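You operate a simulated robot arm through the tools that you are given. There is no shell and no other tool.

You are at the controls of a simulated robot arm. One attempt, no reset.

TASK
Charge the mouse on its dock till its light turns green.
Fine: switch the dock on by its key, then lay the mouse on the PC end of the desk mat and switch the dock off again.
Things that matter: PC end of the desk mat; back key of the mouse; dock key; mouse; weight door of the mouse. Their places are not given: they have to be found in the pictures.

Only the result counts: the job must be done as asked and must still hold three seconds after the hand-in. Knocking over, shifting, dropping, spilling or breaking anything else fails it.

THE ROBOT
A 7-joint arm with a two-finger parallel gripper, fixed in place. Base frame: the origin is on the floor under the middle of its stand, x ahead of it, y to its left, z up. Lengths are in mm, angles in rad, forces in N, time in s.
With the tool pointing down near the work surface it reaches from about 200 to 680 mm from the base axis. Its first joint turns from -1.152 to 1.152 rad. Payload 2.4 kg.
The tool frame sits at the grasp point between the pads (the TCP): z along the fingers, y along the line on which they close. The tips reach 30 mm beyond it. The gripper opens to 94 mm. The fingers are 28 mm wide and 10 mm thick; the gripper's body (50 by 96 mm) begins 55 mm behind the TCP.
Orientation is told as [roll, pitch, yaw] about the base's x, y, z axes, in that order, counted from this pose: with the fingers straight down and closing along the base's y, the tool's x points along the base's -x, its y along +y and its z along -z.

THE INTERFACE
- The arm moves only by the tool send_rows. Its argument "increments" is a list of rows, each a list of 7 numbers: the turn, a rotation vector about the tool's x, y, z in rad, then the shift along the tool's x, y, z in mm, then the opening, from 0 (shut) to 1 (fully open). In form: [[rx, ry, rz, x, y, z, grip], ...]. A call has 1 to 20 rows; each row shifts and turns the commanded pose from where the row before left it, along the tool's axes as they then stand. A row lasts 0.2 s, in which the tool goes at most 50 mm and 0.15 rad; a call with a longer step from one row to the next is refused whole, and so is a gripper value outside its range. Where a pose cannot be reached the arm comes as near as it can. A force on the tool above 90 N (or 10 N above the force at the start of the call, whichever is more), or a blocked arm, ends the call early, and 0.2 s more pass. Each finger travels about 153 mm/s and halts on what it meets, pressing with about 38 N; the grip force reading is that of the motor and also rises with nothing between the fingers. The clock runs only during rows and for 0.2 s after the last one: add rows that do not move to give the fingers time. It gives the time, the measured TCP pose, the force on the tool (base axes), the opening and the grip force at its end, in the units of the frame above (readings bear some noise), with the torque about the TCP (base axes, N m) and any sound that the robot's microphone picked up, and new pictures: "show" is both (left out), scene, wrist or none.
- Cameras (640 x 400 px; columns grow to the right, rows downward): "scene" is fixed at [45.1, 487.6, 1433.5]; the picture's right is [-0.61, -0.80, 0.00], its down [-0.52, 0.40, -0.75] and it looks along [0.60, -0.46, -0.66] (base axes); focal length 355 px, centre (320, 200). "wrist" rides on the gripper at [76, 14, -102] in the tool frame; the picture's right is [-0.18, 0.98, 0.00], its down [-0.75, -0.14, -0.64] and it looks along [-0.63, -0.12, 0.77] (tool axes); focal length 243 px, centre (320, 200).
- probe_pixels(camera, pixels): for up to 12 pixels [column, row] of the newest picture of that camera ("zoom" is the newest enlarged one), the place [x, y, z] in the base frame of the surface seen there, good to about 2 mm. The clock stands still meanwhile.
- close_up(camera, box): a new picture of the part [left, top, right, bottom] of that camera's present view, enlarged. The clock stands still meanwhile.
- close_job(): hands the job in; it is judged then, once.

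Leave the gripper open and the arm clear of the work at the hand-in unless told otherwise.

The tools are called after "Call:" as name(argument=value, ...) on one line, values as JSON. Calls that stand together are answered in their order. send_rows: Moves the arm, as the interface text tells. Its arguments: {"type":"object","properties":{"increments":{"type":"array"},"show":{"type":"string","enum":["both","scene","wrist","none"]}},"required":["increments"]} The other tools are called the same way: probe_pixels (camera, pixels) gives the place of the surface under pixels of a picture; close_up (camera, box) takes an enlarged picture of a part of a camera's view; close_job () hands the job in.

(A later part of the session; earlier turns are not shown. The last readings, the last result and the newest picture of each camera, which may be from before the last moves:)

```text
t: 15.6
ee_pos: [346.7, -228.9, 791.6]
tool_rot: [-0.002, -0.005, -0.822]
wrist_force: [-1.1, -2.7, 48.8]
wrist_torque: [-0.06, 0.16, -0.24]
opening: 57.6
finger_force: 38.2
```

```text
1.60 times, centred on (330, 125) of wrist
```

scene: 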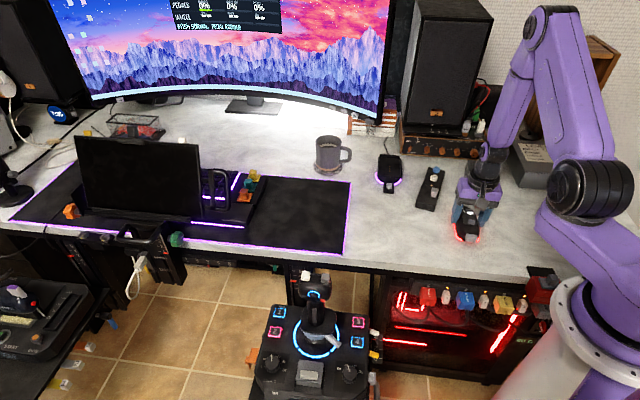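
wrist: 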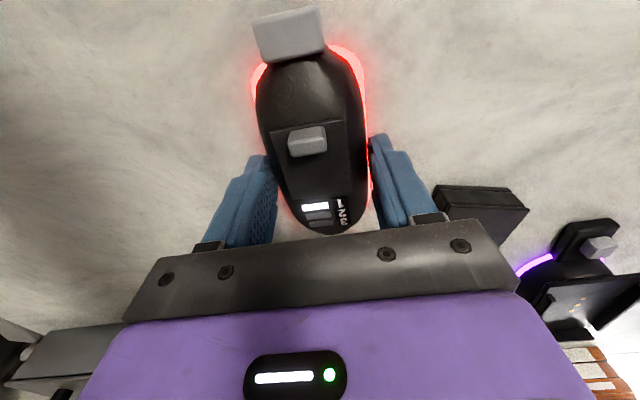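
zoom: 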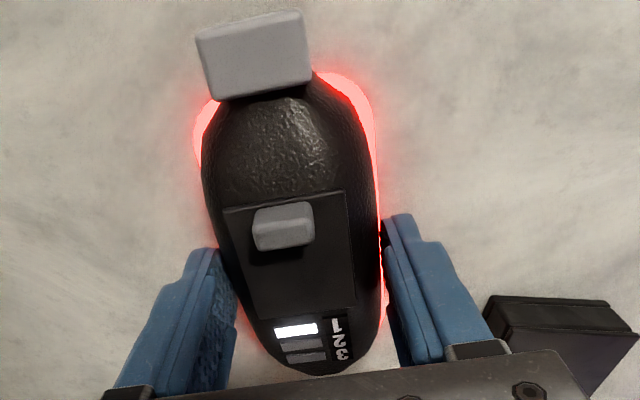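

The grip holds at 57.6 mm with 38 N, but the sloped sides push the tool up (49 N). I'll lift slowly a few millimetres to see whether the mouse comes along or slips.

Call:
send_rows(increments=[[0, 0, 0, 0, 0, -1, 0.45], [0, 0, 0, 0, 0, -1, 0.45], [0, 0, 0, 0, 0, -1, 0.45], [0, 0, 0, 0, 0, -1, 0.45]], show="both")

Call:
close_up(camera="scene", box=[420, 170, 520, 260])

```text
t: 16.6
ee_pos: [345.6, -229.1, 793.6]
tool_rot: [0.0, 0.002, -0.819]
wrist_force: [0.2, 0.3, -0.5]
wrist_torque: [0.0, -0.05, -0.01]
opening: 57.9
finger_force: 38.5
```

scene: 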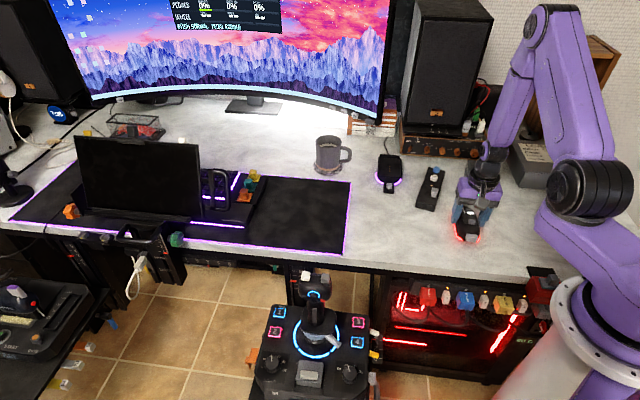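
wrist: 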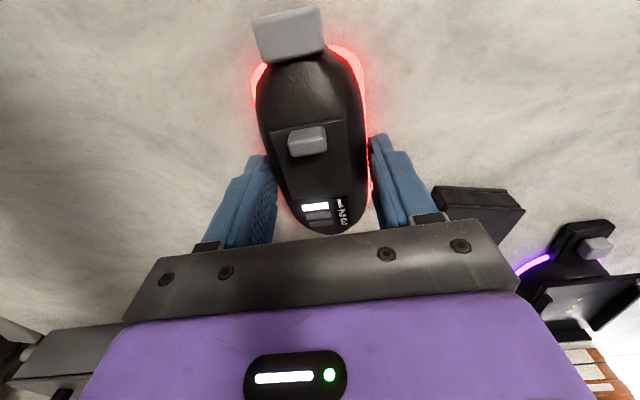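

```text
4.44 times, centred on (470, 215) of scene
```

zoom: 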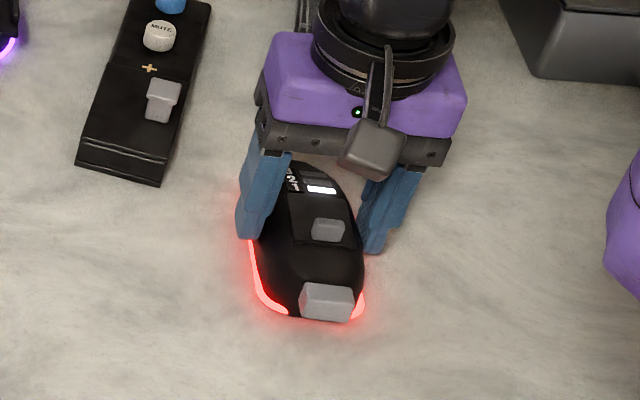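

Opening is steady at 57.9 mm and the push has vanished, so the mouse seems to come along. I'll lift another 20 mm slowly and check.

Call:
send_rows(increments=[[0, 0, 0, 0, 0, -3, 0.45], [0, 0, 0, 0, 0, -4, 0.45], [0, 0, 0, 0, 0, -6, 0.45], [0, 0, 0, 0, 0, -7, 0.45], [0, 0, 0, 0, 0, 0, 0.45]], show="both")

Call:
close_up(camera="scene", box=[420, 170, 520, 260])

```text
t: 17.8
ee_pos: [345.4, -229.0, 814.7]
tool_rot: [-0.001, 0.0, -0.818]
wrist_force: [0.6, -0.5, -0.8]
wrist_torque: [-0.03, 0.05, 0.01]
opening: 57.6
finger_force: 37.7
```

scene: 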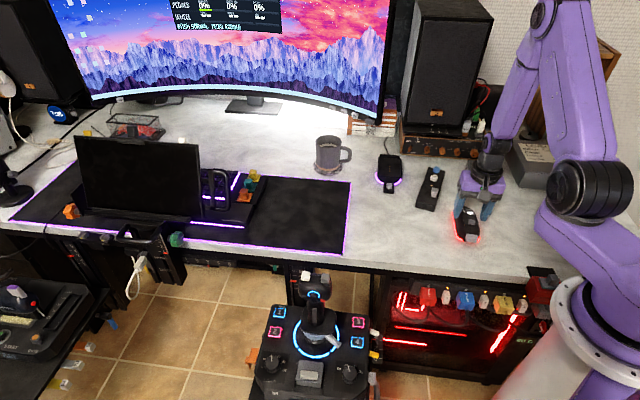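
wrist: 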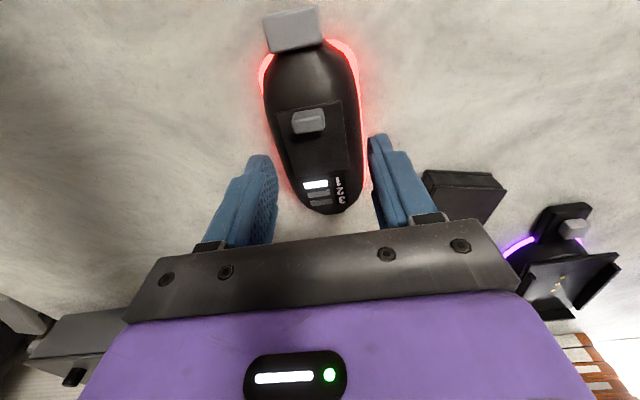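

```text
4.44 times, centred on (470, 215) of scene
```

zoom: 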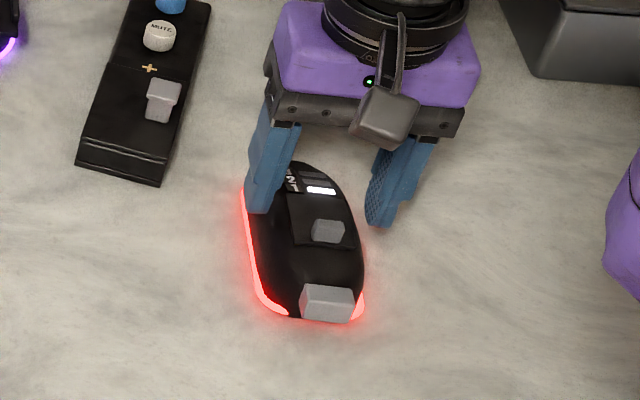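

The mouse stayed on the desk and the fingers slid off it; the opening stuck at 57.6 mm. I'll rise clear and test how the gripper responds to a new closing value in free air.

Call:
send_rows(increments=[[0, 0, 0, 0, 0, -25, 0.45], [0, 0, 0, 0, 0, -25, 0.45], [0, 0, 0, 0, 0, 0, 0.45], [0, 0, 0, 0, 0, 0, 0.45]], show="wrist")

Call:
send_rows(increments=[[0, 0, 0, 0, 0, 0, 0.4], [0, 0, 0, 0, 0, 0, 0.4], [0, 0, 0, 0, 0, 0, 0.4]], show="wrist")

```text
t: 18.8
ee_pos: [345.0, -228.7, 864.4]
tool_rot: [0.0, -0.001, -0.817]
wrist_force: [0.5, -0.1, -0.5]
wrist_torque: [0.01, -0.03, -0.02]
opening: 57.6
finger_force: 38.3
```

wrist: 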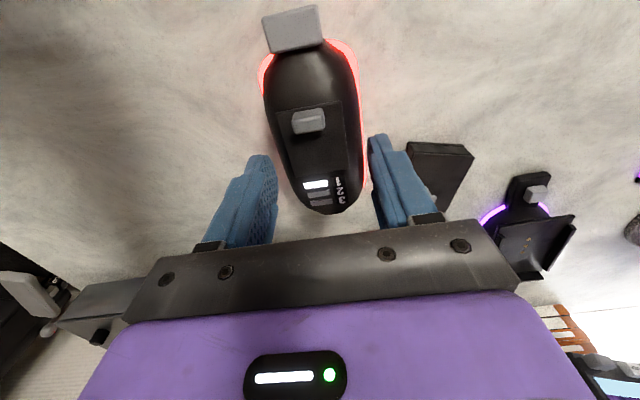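

```text
t: 19.6
ee_pos: [346.3, -229.2, 863.4]
tool_rot: [0.0, 0.0, -0.819]
wrist_force: [0.0, 0.8, -2.6]
wrist_torque: [-0.03, -0.02, 0.01]
opening: 57.5
finger_force: 38.0
```

wrist: 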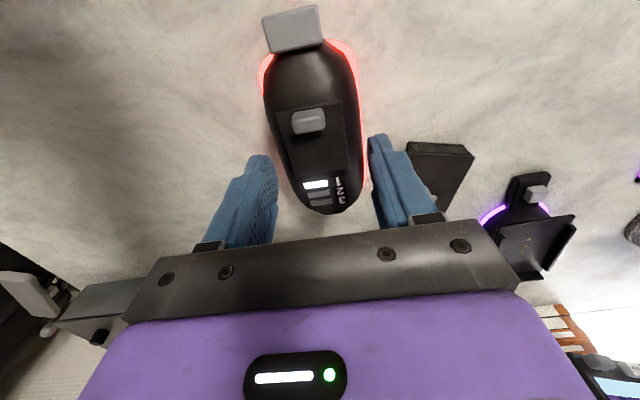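

The mouse keeps the same place in the wrist picture while the background moved, so it is actually in hand but lower between the fingers. I'll look at it from the scene and probe to see how it hangs.

Call:
close_up(camera="scene", box=[420, 150, 520, 250])

Call:
probe_pixels(camera="wrist", pixels=[[292, 40], [308, 115], [290, 130], [345, 125], [330, 205], [268, 75], [352, 60], [262, 165], [378, 145], [300, 70], [340, 190], [395, 300]])

```text
4.00 times, centred on (470, 200) of scene
```

zoom: 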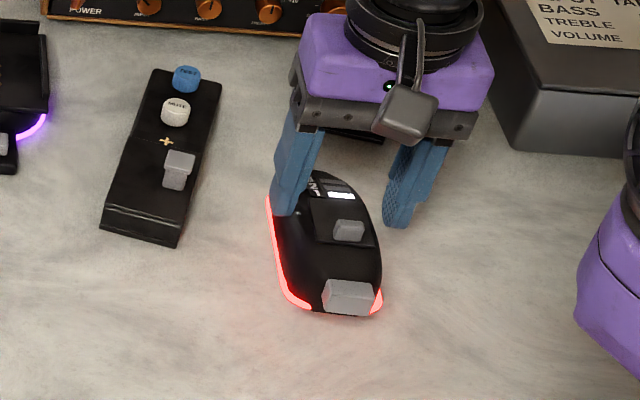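

```text
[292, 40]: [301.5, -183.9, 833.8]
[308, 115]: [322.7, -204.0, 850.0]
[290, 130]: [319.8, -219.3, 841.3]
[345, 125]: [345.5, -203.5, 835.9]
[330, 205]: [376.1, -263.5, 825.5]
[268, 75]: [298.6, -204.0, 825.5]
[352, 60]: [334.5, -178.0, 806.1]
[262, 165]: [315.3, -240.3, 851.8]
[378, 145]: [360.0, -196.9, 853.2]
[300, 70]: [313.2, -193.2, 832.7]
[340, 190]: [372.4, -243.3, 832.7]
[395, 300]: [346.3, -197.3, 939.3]
```

Probes show the mouse in the air (knob at z≈850, so its base is ~796). I'll look closely at the finger contact before deciding.

Call:
close_up(camera="wrist", box=[220, 0, 420, 240])

Call:
close_up(camera="scene", box=[450, 180, 490, 235])

```text
1.67 times, centred on (320, 120) of wrist
```

zoom: 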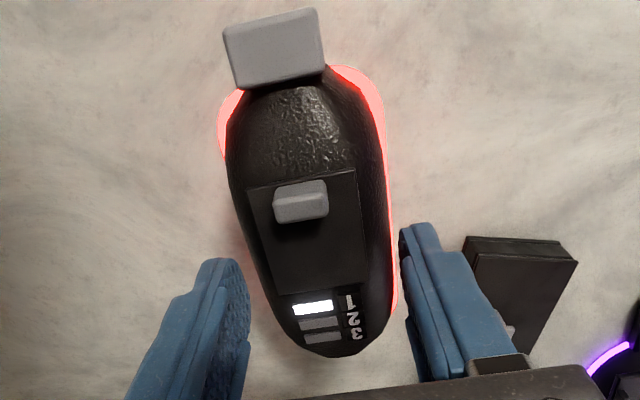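

```text
7.27 times, centred on (470, 208) of scene
```

zoom: 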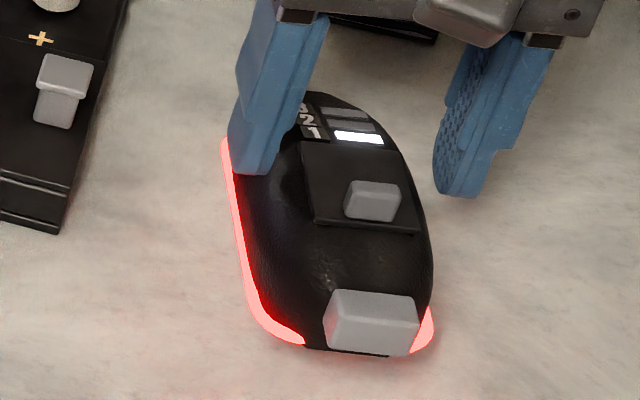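

The mouse hangs from just the fingertips, so this grip is poor. I'll lower it gently back onto the desk to re-grip better.

Call:
send_rows(increments=[[0, 0, 0, 0, 0, 10, 0.4], [0, 0, 0, 0, 0, 10, 0.4], [0, 0, 0, 0, 0, 10, 0.4], [0, 0, 0, 0, 0, 8, 0.4], [0, 0, 0, 0, 0, 0, 0.4]], show="both")

Call:
probe_pixels(camera="wrist", pixels=[[308, 115], [292, 40], [300, 140], [330, 205]])

```text
t: 20.8
ee_pos: [345.3, -228.5, 825.9]
tool_rot: [0.0, 0.0, -0.82]
wrist_force: [0.0, -0.3, -1.6]
wrist_torque: [-0.02, -0.03, -0.01]
opening: 57.6
finger_force: 38.4
```

scene: 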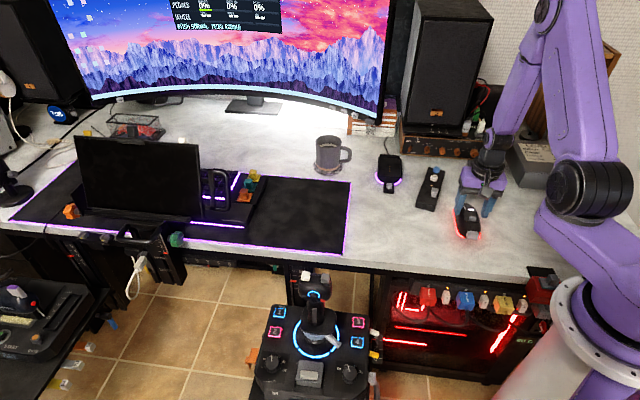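
wrist: 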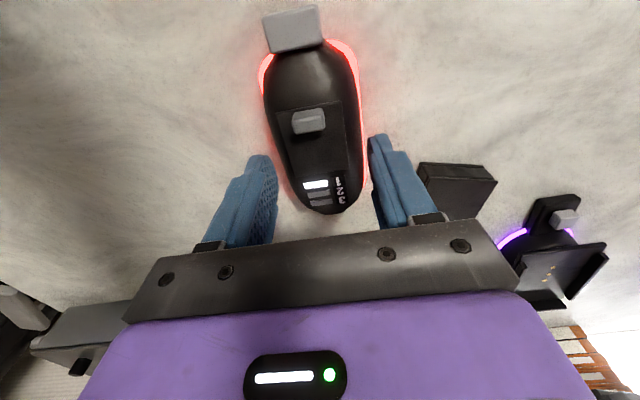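

```text
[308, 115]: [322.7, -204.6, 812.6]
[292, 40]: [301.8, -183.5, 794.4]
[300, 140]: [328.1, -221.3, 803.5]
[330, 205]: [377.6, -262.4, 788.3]
```

It hangs about 11 mm above the desk. I'll lower 9 mm, then in single millimetres until it touches.

Call:
send_rows(increments=[[0, 0, 0, 0, 0, 5, 0.4], [0, 0, 0, 0, 0, 4, 0.4], [0, 0, 0, 0, 0, 1, 0.4], [0, 0, 0, 0, 0, 1, 0.4], [0, 0, 0, 0, 0, 0, 0.4]], show="wrist")

```text
t: 22.0
ee_pos: [345.6, -229.4, 815.9]
tool_rot: [0.0, -0.001, -0.819]
wrist_force: [1.2, -0.5, -2.1]
wrist_torque: [-0.02, 0.02, 0.0]
opening: 57.5
finger_force: 37.8
```

wrist: 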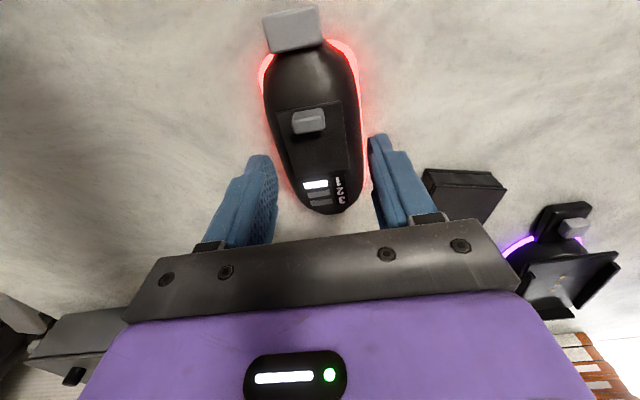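

Still hanging (about -2 N). I continue down in 1 mm steps.

Call:
send_rows(increments=[[0, 0, 0, 0, 0, 1, 0.4], [0, 0, 0, 0, 0, 1, 0.4], [0, 0, 0, 0, 0, 0, 0.4]], show="none")

```text
t: 22.8
ee_pos: [345.2, -228.6, 813.5]
tool_rot: [0.001, 0.0, -0.819]
wrist_force: [-2.3, 1.7, 9.1]
wrist_torque: [-0.02, -0.02, 0.04]
opening: 57.4
finger_force: 37.8
```

The mouse touches the desk (9 N). I'll open, descend so the tips are ~17 mm above the desk, and look before closing.

Call:
send_rows(increments=[[0, 0, 0, 0, 0, 0, 0.9], [0, 0, 0, 0, 0, 0, 1], [0, 0, 0, 0, 0, 9, 1], [0, 0, 0, 0, 0, 9, 1], [0, 0, 0, 0, 0, 0, 1]], show="both")

Call:
close_up(camera="wrist", box=[200, 0, 460, 250])

```text
t: 24.0
ee_pos: [345.6, -227.8, 796.0]
tool_rot: [0.0, 0.0, -0.819]
wrist_force: [-0.8, 0.1, -0.4]
wrist_torque: [-0.01, 0.01, 0.01]
opening: 94.0
finger_force: 0.1
```

scene: 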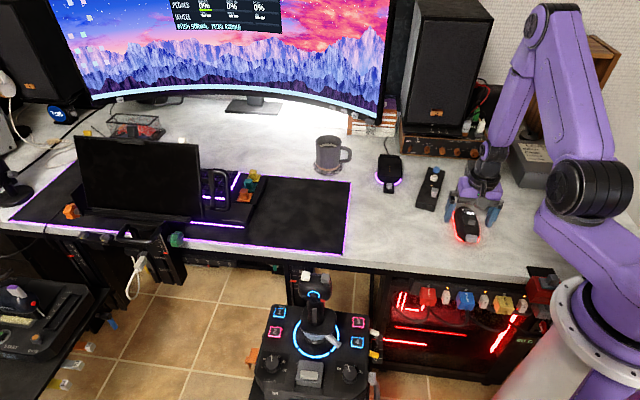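
wrist: 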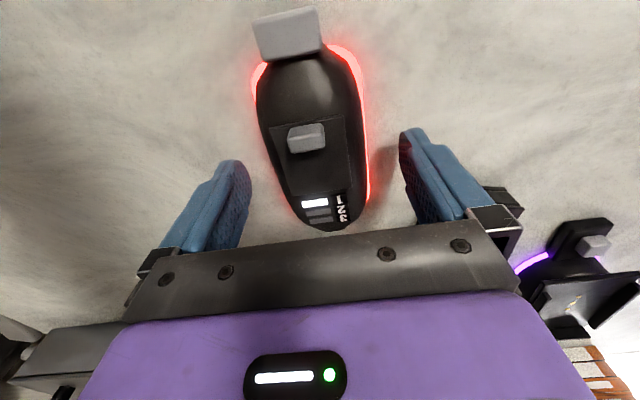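

```text
1.60 times, centred on (330, 125) of wrist
```

zoom: 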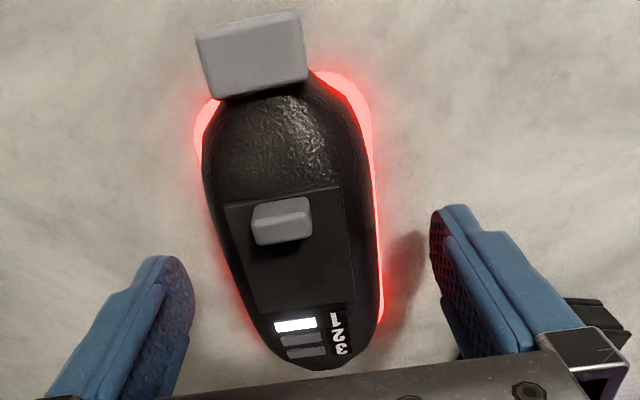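

The mouse rests on the desk again, unchanged. Now I close slowly at this height and hold for a moment.

Call:
send_rows(increments=[[0, 0, 0, 0, 0, 0, 0.72], [0, 0, 0, 0, 0, 0, 0.66], [0, 0, 0, 0, 0, 0, 0.62], [0, 0, 0, 0, 0, 0, 0.59], [0, 0, 0, 0, 0, 0, 0.55], [0, 0, 0, 0, 0, 0, 0.5], [0, 0, 0, 0, 0, 0, 0.5], [0, 0, 0, 0, 0, 0, 0.5]], show="wrist")

Call:
close_up(camera="wrist", box=[200, 0, 460, 250])

```text
t: 25.8
ee_pos: [344.7, -229.1, 794.7]
tool_rot: [-0.001, 0.0, -0.817]
wrist_force: [-0.1, -0.6, 0.3]
wrist_torque: [0.02, -0.03, 0.01]
opening: 57.6
finger_force: 38.0
```

wrist: 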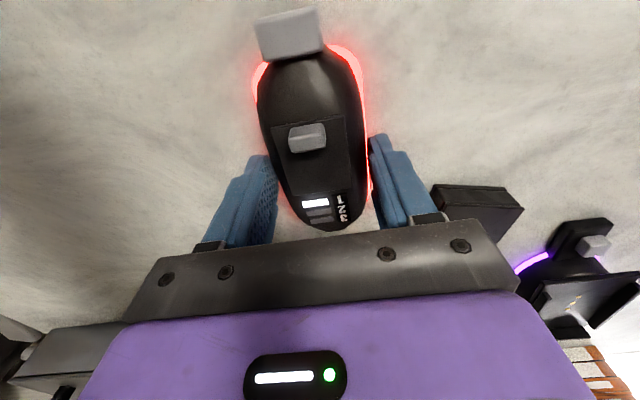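

```text
1.60 times, centred on (330, 125) of wrist
```

zoom: 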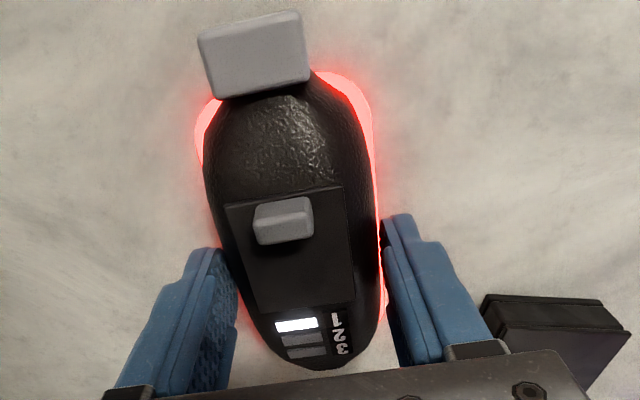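

Clean grip this time: 57.6 mm, no vertical push. I lift slowly in small steps and look.

Call:
send_rows(increments=[[0, 0, 0, 0, 0, -1, 0.5], [0, 0, 0, 0, 0, -1, 0.5], [0, 0, 0, 0, 0, -1, 0.5], [0, 0, 0, 0, 0, -2, 0.5], [0, 0, 0, 0, 0, -2, 0.5], [0, 0, 0, 0, 0, -3, 0.5], [0, 0, 0, 0, 0, 0, 0.5]], show="both")

Call:
probe_pixels(camera="wrist", pixels=[[306, 132], [292, 40], [300, 160], [330, 215]])

```text
t: 27.4
ee_pos: [345.8, -228.4, 805.2]
tool_rot: [0.0, 0.001, -0.82]
wrist_force: [-0.9, 0.0, -1.3]
wrist_torque: [0.02, 0.02, 0.0]
opening: 57.5
finger_force: 38.0
```

scene: 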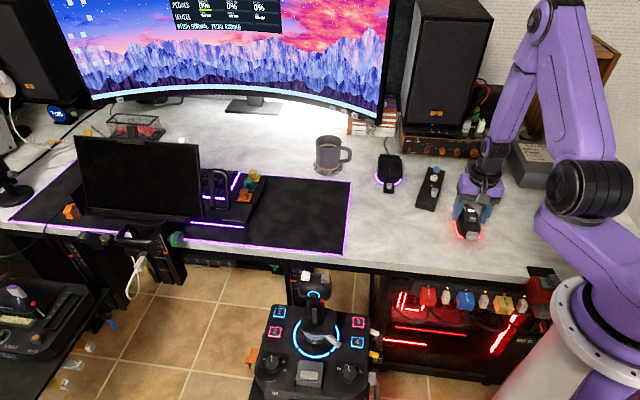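
wrist: 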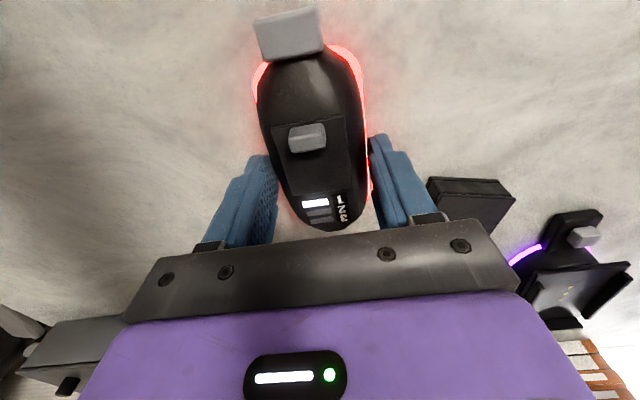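

```text
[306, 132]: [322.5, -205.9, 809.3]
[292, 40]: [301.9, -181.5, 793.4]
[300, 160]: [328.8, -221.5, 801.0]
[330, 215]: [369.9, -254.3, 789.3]
```

The mouse is securely lifted (+11 mm, no slip). I'll raise it well clear and carry it over to above the dock, then look.

Call:
send_rows(increments=[[0, 0, 0, 0, 0, -10, 0.5], [0, 0, 0, 0, 0, -18, 0.5], [0, 0, 0, 0, 0, -20, 0.5], [0, 0, 0, 0, 0, -18, 0.5], [0, 0, 0, 0, 0, -10, 0.5], [0, 0, 0, -11, 12.5, 0, 0.5], [0, 0, 0, -20, 22.8, 0, 0.5], [0, 0, 0, -22, 25.1, 0, 0.5], [0, 0, 0, -22, 25.1, 0, 0.5], [0, 0, 0, -22, 25.1, 0, 0.5], [0, 0, 0, -22, 25.1, 0, 0.5], [0, 0, 0, -20, 22.8, 0, 0.5], [0, 0, 0, -11, 12.5, 0, 0.5], [0, 0, 0, 0, 0, 0, 0.5]], show="both")

```text
t: 30.4
ee_pos: [573.6, -221.6, 882.2]
tool_rot: [-0.001, 0.0, -0.82]
wrist_force: [0.2, -0.2, -1.5]
wrist_torque: [-0.02, -0.02, -0.02]
opening: 57.3
finger_force: 38.1
```

scene: 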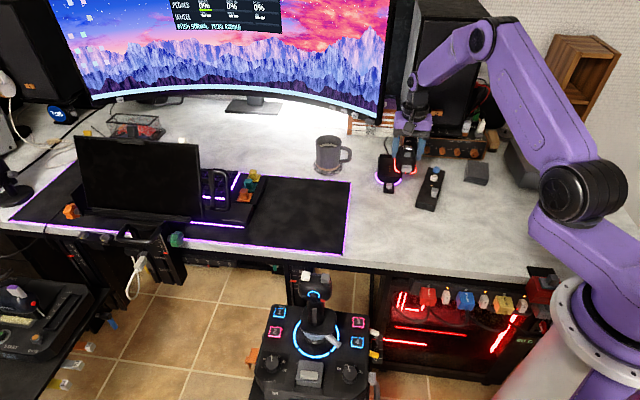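
wrist: 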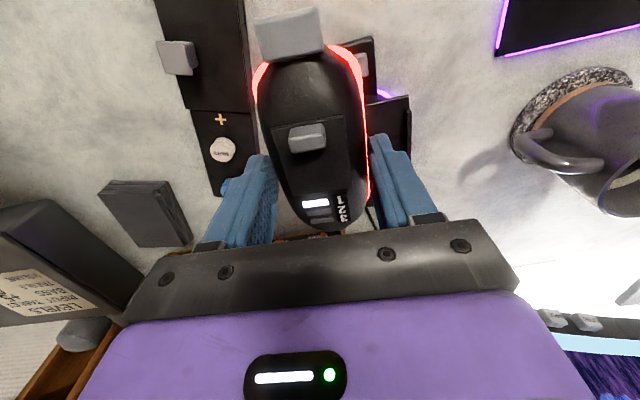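

The mouse is carried well. Before the last stretch, I'll probe the amp and speaker behind the dock for clearance, and the mouse in hand.

Call:
probe_pixels(camera="scene", pixels=[[400, 140], [450, 152], [450, 138], [480, 145], [440, 100], [355, 128], [385, 128], [330, 138], [345, 150]])

Call:
probe_pixels(camera="wrist", pixels=[[306, 132], [292, 40], [300, 160], [330, 225], [222, 150], [178, 60], [400, 105], [320, 229], [535, 135], [560, 160]])

```text
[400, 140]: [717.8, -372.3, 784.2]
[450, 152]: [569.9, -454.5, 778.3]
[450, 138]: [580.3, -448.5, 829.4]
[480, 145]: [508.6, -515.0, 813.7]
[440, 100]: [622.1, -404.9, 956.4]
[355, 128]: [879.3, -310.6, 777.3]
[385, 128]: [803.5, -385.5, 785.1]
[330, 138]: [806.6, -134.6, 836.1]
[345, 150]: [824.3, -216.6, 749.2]
```

```text
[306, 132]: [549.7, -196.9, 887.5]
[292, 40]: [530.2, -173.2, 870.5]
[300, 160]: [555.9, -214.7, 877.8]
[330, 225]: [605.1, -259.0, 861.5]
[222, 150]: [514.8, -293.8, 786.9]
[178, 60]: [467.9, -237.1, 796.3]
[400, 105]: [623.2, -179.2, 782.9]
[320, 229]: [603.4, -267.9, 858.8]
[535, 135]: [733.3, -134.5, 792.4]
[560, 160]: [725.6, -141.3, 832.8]
```

All clear: amp and speaker sit more than 70 mm behind the dock. I'll go the last stretch to hover over the tray and check.

Call:
send_rows(increments=[[0, 0, -0.012, -8, 9, 0, 0.5], [0, 0, 0, -14, 16, 0, 0.5], [0, 0, 0, -11, 12.5, 0, 0.5], [0, 0, 0, 0, 0, 0, 0.5], [0, 0, 0, 0, 0, 0, 0.5]], show="both")

Call:
close_up(camera="scene", box=[360, 130, 430, 200])

Call:
close_up(camera="wrist", box=[230, 0, 430, 240])

```text
t: 31.6
ee_pos: [622.0, -219.7, 880.9]
tool_rot: [-0.001, 0.001, -0.808]
wrist_force: [0.5, 0.0, -1.4]
wrist_torque: [0.01, 0.01, -0.02]
opening: 57.4
finger_force: 38.2
```

scene: 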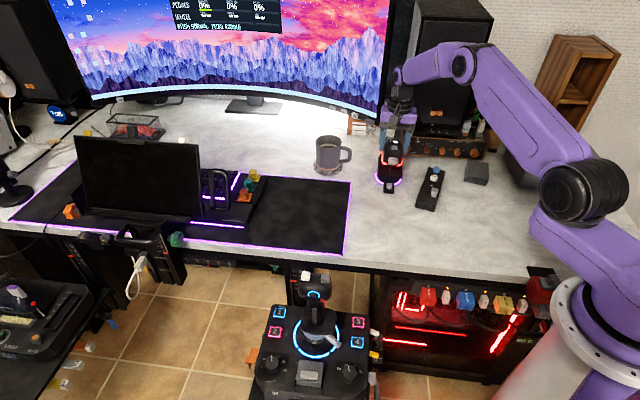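
wrist: 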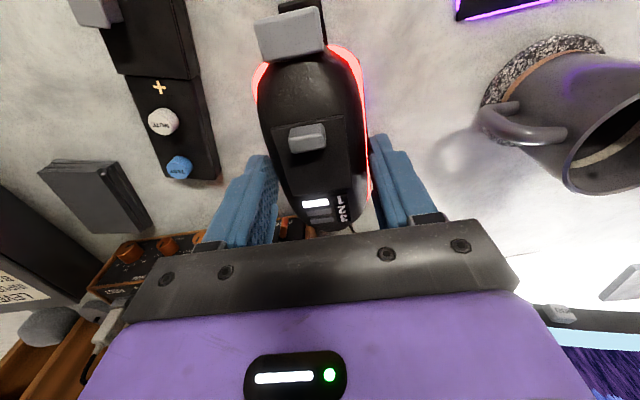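

```text
5.71 times, centred on (395, 165) of scene
```

zoom: 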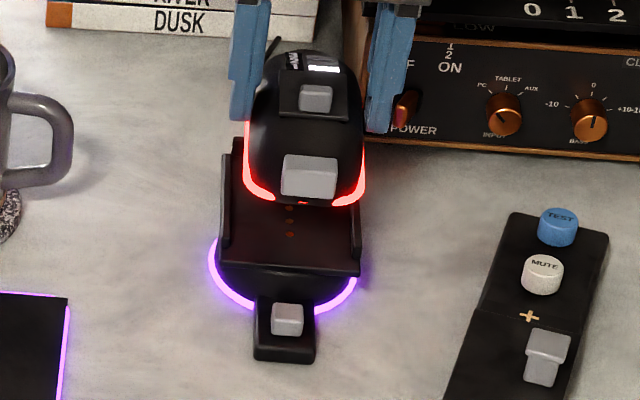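

```text
1.67 times, centred on (330, 120) of wrist
```

zoom: 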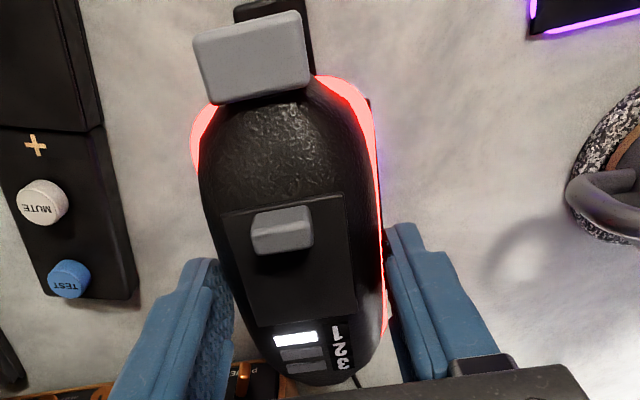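

The mouse hovers over the tray. I'll probe its base strip ends and the tray walls in one picture to confirm the sideways centring.

Call:
close_up(camera="scene", box=[360, 130, 430, 200])

Call:
probe_pixels(camera="zoom", pixels=[[250, 175], [265, 193], [345, 198], [362, 180], [308, 165], [316, 90], [225, 170], [357, 230], [290, 158], [333, 160], [246, 140], [364, 165]])

```text
5.71 times, centred on (395, 165) of scene
```

zoom: 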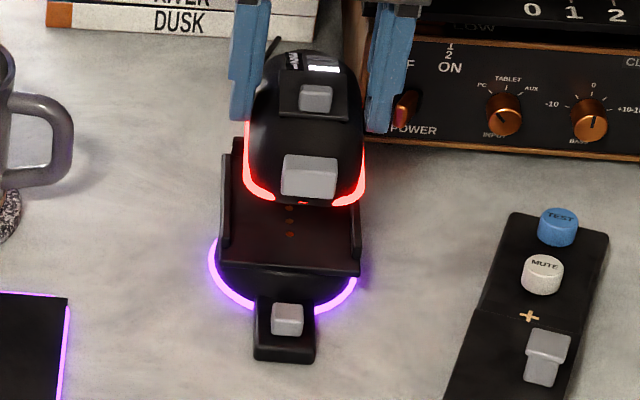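

```text
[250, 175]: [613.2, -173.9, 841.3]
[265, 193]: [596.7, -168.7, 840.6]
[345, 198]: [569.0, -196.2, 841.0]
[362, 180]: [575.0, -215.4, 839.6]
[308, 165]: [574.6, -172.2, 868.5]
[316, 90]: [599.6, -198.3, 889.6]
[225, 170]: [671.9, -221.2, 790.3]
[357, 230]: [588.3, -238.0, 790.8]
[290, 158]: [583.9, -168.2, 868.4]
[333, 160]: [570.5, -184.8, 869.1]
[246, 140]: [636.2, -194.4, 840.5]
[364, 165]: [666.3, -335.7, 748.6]
```

The mouse sits ~2 mm toward the right of the tray's centre line; I'll nudge +1.5 mm sideways, +2 mm deeper, and come down to just above the walls.

Call:
send_rows(increments=[[0, 0, 0, -2, 1.5, 0, 0.5], [0, 0, 0, 0, 0, 12, 0.5], [0, 0, 0, 0, 0, 14, 0.5], [0, 0, 0, 0, 0, 12, 0.5], [0, 0, 0, 0, 0, 0, 0.5], [0, 0, 0, 0, 0, 0, 0.5]], show="both")

Call:
close_up(camera="scene", box=[360, 140, 420, 200])

Call:
probe_pixels(camera="zoom", pixels=[[320, 200], [200, 200], [460, 200], [320, 300]])

```text
t: 33.0
ee_pos: [625.4, -220.0, 842.6]
tool_rot: [-0.002, -0.001, -0.809]
wrist_force: [0.6, 0.1, -1.8]
wrist_torque: [-0.02, -0.02, -0.01]
opening: 57.5
finger_force: 37.6
```

scene: 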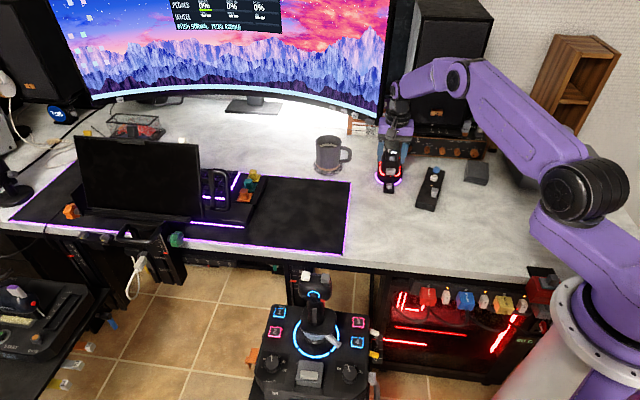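
wrist: 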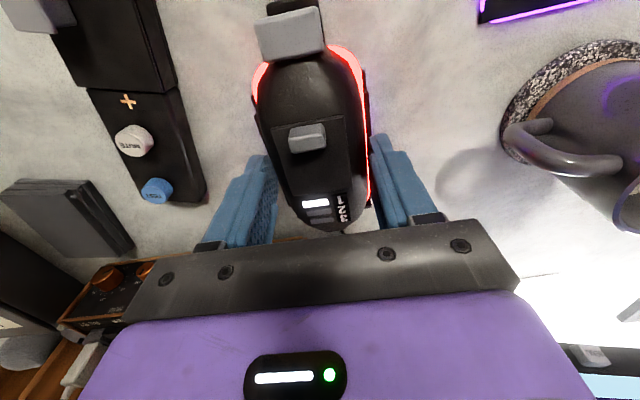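

```text
6.67 times, centred on (390, 170) of scene
```

zoom: 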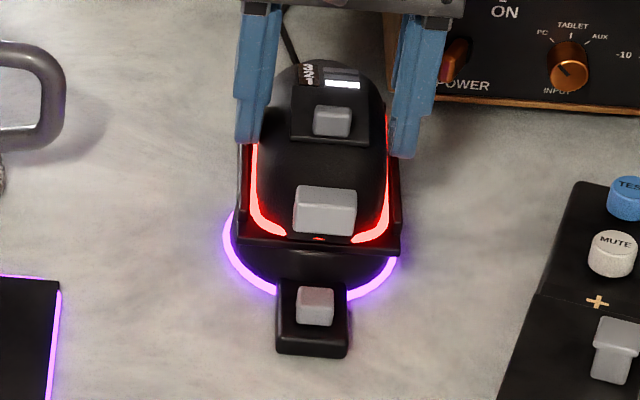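

```text
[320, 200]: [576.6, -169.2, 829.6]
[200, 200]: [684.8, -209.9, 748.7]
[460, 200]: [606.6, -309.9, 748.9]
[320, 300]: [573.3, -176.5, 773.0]
```

The mouse looks well centred between the tray walls. Now down the last ~13 mm, finishing in 1 mm steps till it touches the floor.

Call:
send_rows(increments=[[0, 0, 0, 0, 0, 4, 0.5], [0, 0, 0, 0, 0, 3, 0.5], [0, 0, 0, 0, 0, 2, 0.5], [0, 0, 0, 0, 0, 1, 0.5], [0, 0, 0, 0, 0, 1, 0.5], [0, 0, 0, 0, 0, 0, 0.5]], show="both")

Call:
close_up(camera="scene", box=[360, 140, 420, 200])

```text
t: 34.4
ee_pos: [626.0, -220.2, 831.7]
tool_rot: [0.0, 0.002, -0.806]
wrist_force: [-0.4, 0.2, -1.7]
wrist_torque: [0.0, 0.01, -0.01]
opening: 57.4
finger_force: 38.0
```

scene: 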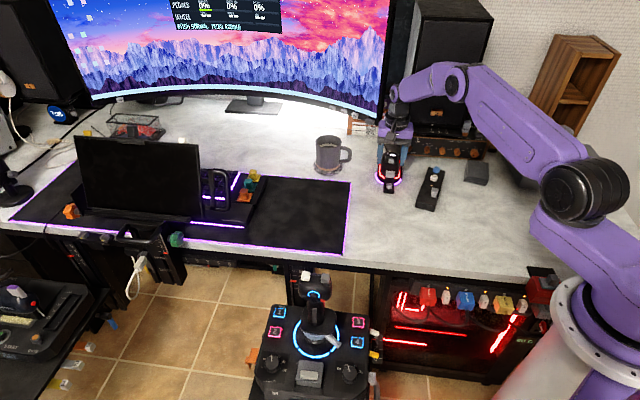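
wrist: 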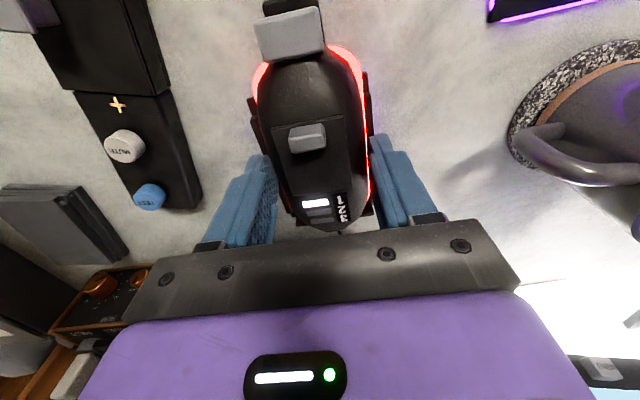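

```text
6.67 times, centred on (390, 170) of scene
```

zoom: 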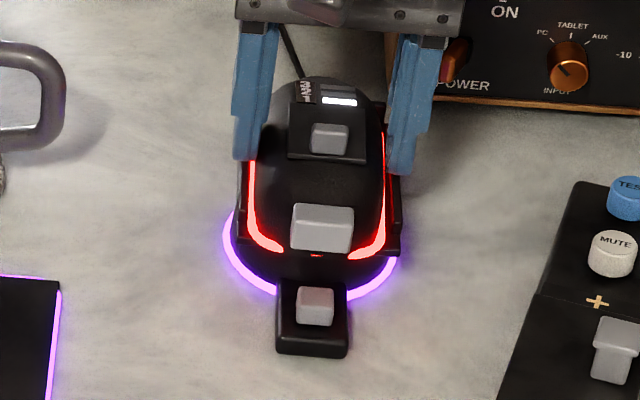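

Mouse is between the walls and still hanging (-1.7 N). I continue down by 1 mm steps.

Call:
send_rows(increments=[[0, 0, 0, 0, 0, 1, 0.5], [0, 0, 0, 0, 0, 1, 0.5], [0, 0, 0, 0, 0, 0, 0.5]], show="scene")

Call:
close_up(camera="scene", box=[360, 140, 420, 200])

```text
t: 35.2
ee_pos: [625.5, -220.9, 829.3]
tool_rot: [0.001, 0.001, -0.807]
wrist_force: [0.3, 0.5, -1.2]
wrist_torque: [0.0, -0.04, 0.01]
opening: 57.6
finger_force: 38.3
```

scene: 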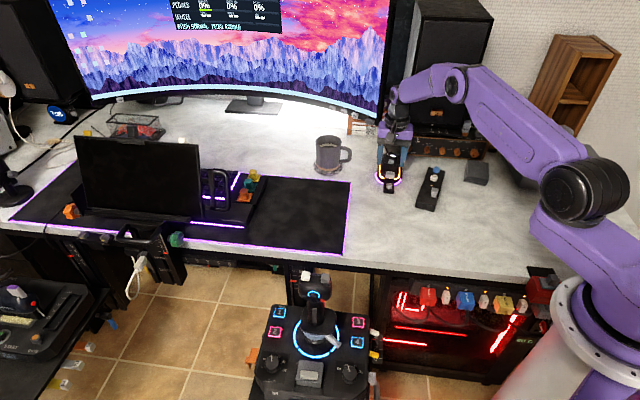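

```text
6.67 times, centred on (390, 170) of scene
```

zoom: 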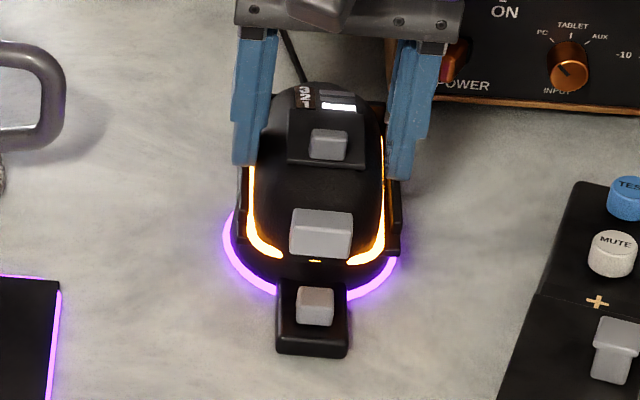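

The strip turned amber, so it is charging. I'll lower the last bit until the base rests on the tray floor.

Call:
send_rows(increments=[[0, 0, 0, 0, 0, 1, 0.5], [0, 0, 0, 0, 0, 0, 0.5]], show="none")

```text
t: 35.8
ee_pos: [625.8, -220.1, 829.8]
tool_rot: [0.0, 0.0, -0.807]
wrist_force: [-1.7, 1.0, 4.3]
wrist_torque: [0.09, 0.19, 0.01]
opening: 57.8
finger_force: 37.7
```

It touches the floor (4 N). I'll keep holding it still and wait for the light.

Call:
send_rows(increments=[[0, 0, 0, 0, 0, 0, 0.5], [0, 0, 0, 0, 0, 0, 0.5], [0, 0, 0, 0, 0, 0, 0.5], [0, 0, 0, 0, 0, 0, 0.5], [0, 0, 0, 0, 0, 0, 0.5], [0, 0, 0, 0, 0, 0, 0.5], [0, 0, 0, 0, 0, 0, 0.5], [0, 0, 0, 0, 0, 0, 0.5], [0, 0, 0, 0, 0, 0, 0.5], [0, 0, 0, 0, 0, 0, 0.5], [0, 0, 0, 0, 0, 0, 0.5], [0, 0, 0, 0, 0, 0, 0.5], [0, 0, 0, 0, 0, 0, 0.5], [0, 0, 0, 0, 0, 0, 0.5], [0, 0, 0, 0, 0, 0, 0.5]], show="scene")

Call:
close_up(camera="scene", box=[360, 140, 420, 200])

```text
t: 39.0
ee_pos: [625.6, -221.2, 829.5]
tool_rot: [-0.001, -0.001, -0.807]
wrist_force: [0.5, -0.7, 9.9]
wrist_torque: [-0.07, -0.07, -0.01]
opening: 57.6
finger_force: 38.1
```

scene: 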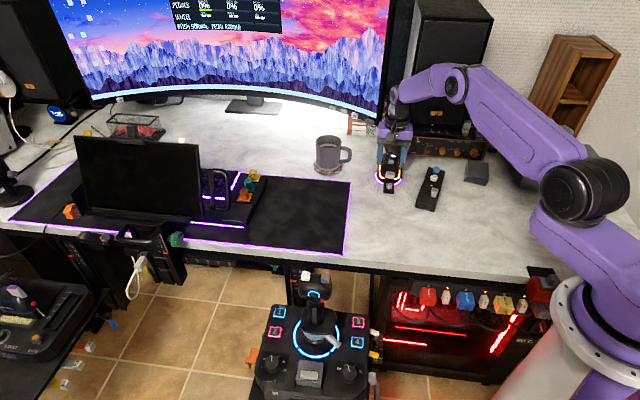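

```text
6.67 times, centred on (390, 170) of scene
```

zoom: 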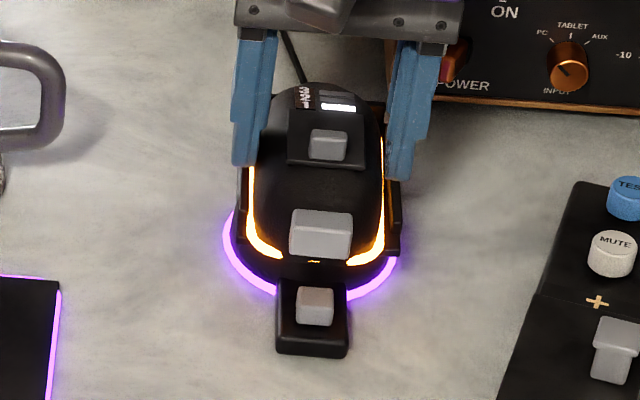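

Still amber. I'll wait another 4 s.

Call:
send_rows(increments=[[0, 0, 0, 0, 0, 0, 0.5], [0, 0, 0, 0, 0, 0, 0.5], [0, 0, 0, 0, 0, 0, 0.5], [0, 0, 0, 0, 0, 0, 0.5], [0, 0, 0, 0, 0, 0, 0.5], [0, 0, 0, 0, 0, 0, 0.5], [0, 0, 0, 0, 0, 0, 0.5], [0, 0, 0, 0, 0, 0, 0.5], [0, 0, 0, 0, 0, 0, 0.5], [0, 0, 0, 0, 0, 0, 0.5], [0, 0, 0, 0, 0, 0, 0.5], [0, 0, 0, 0, 0, 0, 0.5], [0, 0, 0, 0, 0, 0, 0.5], [0, 0, 0, 0, 0, 0, 0.5], [0, 0, 0, 0, 0, 0, 0.5], [0, 0, 0, 0, 0, 0, 0.5], [0, 0, 0, 0, 0, 0, 0.5], [0, 0, 0, 0, 0, 0, 0.5], [0, 0, 0, 0, 0, 0, 0.5], [0, 0, 0, 0, 0, 0, 0.5]], show="scene")

Call:
close_up(camera="scene", box=[360, 140, 420, 200])

```text
t: 43.2
ee_pos: [626.2, -219.7, 829.0]
tool_rot: [-0.001, 0.001, -0.808]
wrist_force: [0.7, 0.2, 11.3]
wrist_torque: [-0.05, -0.06, 0.04]
opening: 57.4
finger_force: 38.3
```

scene: 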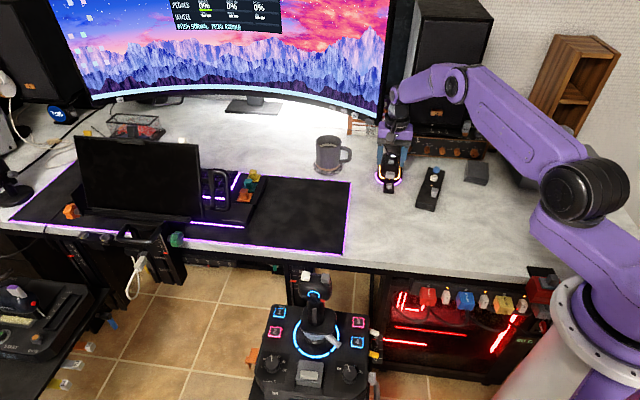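

```text
6.67 times, centred on (390, 170) of scene
```

zoom: 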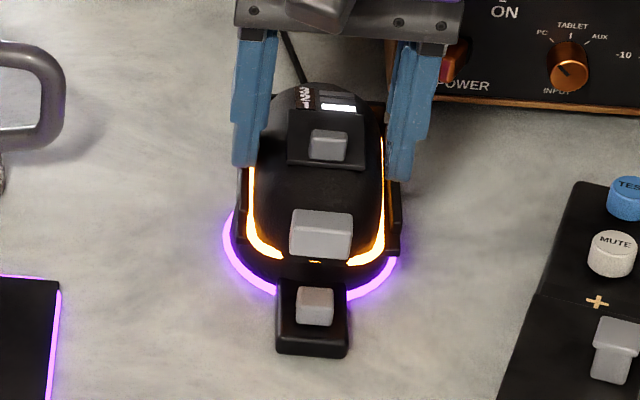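

Still amber after 8 s. I'll open the gripper slightly so the mouse rests freely on the dock, and keep waiting.

Call:
send_rows(increments=[[0, 0, 0, 0, 0, 0, 0.65], [0, 0, 0, 0, 0, 0, 0.75], [0, 0, 0, 0, 0, 0, 0.8], [0, 0, 0, 0, 0, 0, 0.8], [0, 0, 0, 0, 0, 0, 0.8], [0, 0, 0, 0, 0, 0, 0.8], [0, 0, 0, 0, 0, 0, 0.8], [0, 0, 0, 0, 0, 0, 0.8], [0, 0, 0, 0, 0, 0, 0.8], [0, 0, 0, 0, 0, 0, 0.8], [0, 0, 0, 0, 0, 0, 0.8], [0, 0, 0, 0, 0, 0, 0.8], [0, 0, 0, 0, 0, 0, 0.8], [0, 0, 0, 0, 0, 0, 0.8], [0, 0, 0, 0, 0, 0, 0.8], [0, 0, 0, 0, 0, 0, 0.8], [0, 0, 0, 0, 0, 0, 0.8], [0, 0, 0, 0, 0, 0, 0.8], [0, 0, 0, 0, 0, 0, 0.8], [0, 0, 0, 0, 0, 0, 0.8]], show="both")

Call:
close_up(camera="scene", box=[360, 140, 420, 200])

```text
t: 47.4
ee_pos: [625.9, -220.4, 828.3]
tool_rot: [0.0, -0.001, -0.807]
wrist_force: [1.3, 0.4, -1.2]
wrist_torque: [0.03, 0.02, -0.02]
opening: 75.3
finger_force: 0.1
```

scene: 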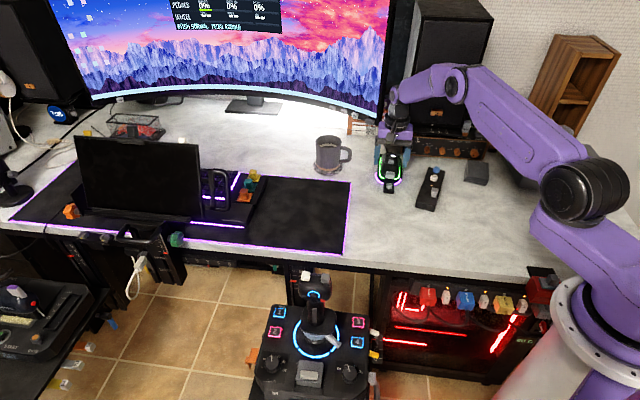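
wrist: 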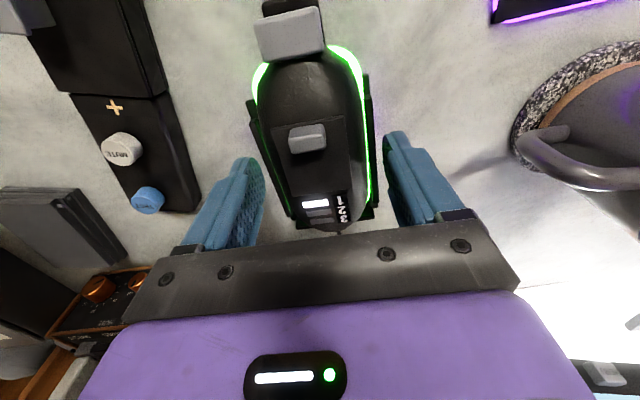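

```text
6.67 times, centred on (390, 170) of scene
```

zoom: 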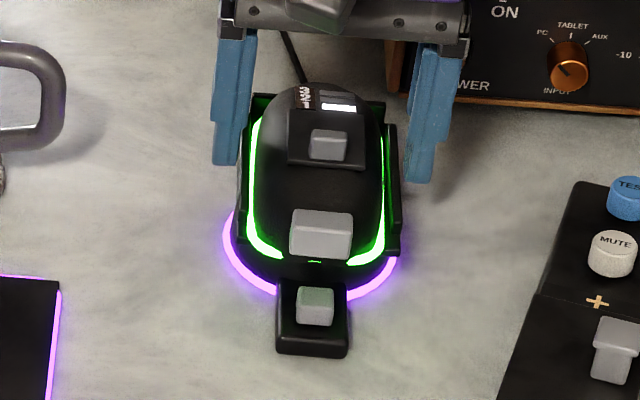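

The light is green. Now I'll re-grip gently and lift a few millimetres to check the hold.

Call:
send_rows(increments=[[0, 0, 0, 0, 0, 0, 0.7], [0, 0, 0, 0, 0, 0, 0.66], [0, 0, 0, 0, 0, 0, 0.62], [0, 0, 0, 0, 0, 0, 0.59], [0, 0, 0, 0, 0, 0, 0.55], [0, 0, 0, 0, 0, 0, 0.5], [0, 0, 0, 0, 0, 0, 0.5], [0, 0, 0, 0, 0, 0, 0.5], [0, 0, 0, 0, 0, -1, 0.5], [0, 0, 0, 0, 0, -1, 0.5], [0, 0, 0, 0, 0, -2, 0.5], [0, 0, 0, 0, 0, -3, 0.5], [0, 0, 0, 0, 0, -4, 0.5], [0, 0, 0, 0, 0, -4, 0.5], [0, 0, 0, 0, 0, 0, 0.5]], show="both")

Call:
close_up(camera="scene", box=[360, 140, 420, 200])

```text
t: 50.6
ee_pos: [625.2, -219.7, 843.0]
tool_rot: [-0.002, 0.001, -0.806]
wrist_force: [0.3, 0.8, -1.0]
wrist_torque: [0.0, 0.02, 0.02]
opening: 57.5
finger_force: 37.7
```

scene: 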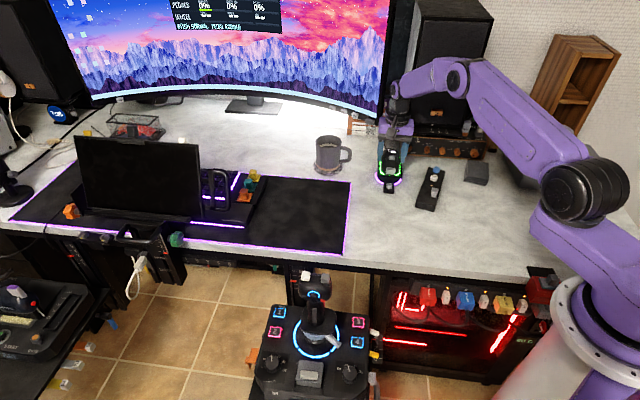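
wrist: 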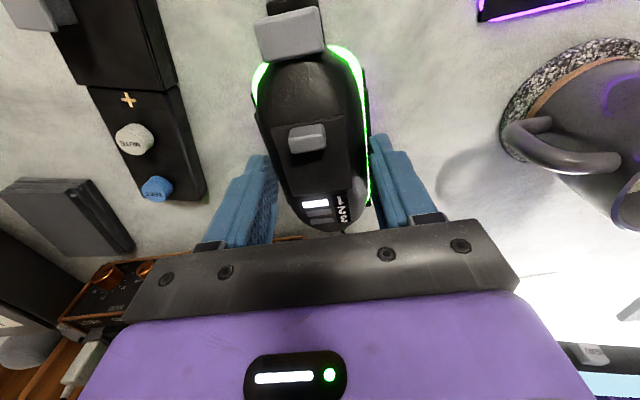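

```text
6.67 times, centred on (390, 170) of scene
```

zoom: 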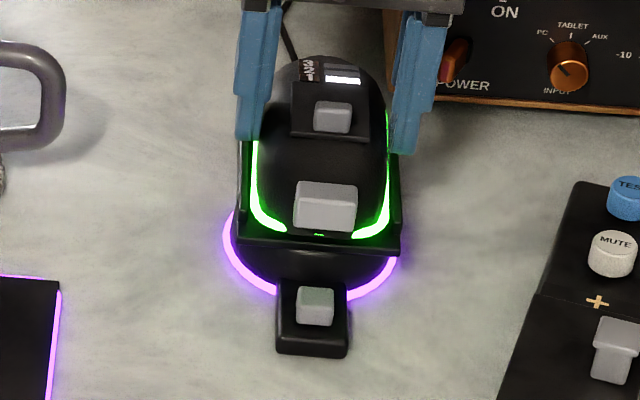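

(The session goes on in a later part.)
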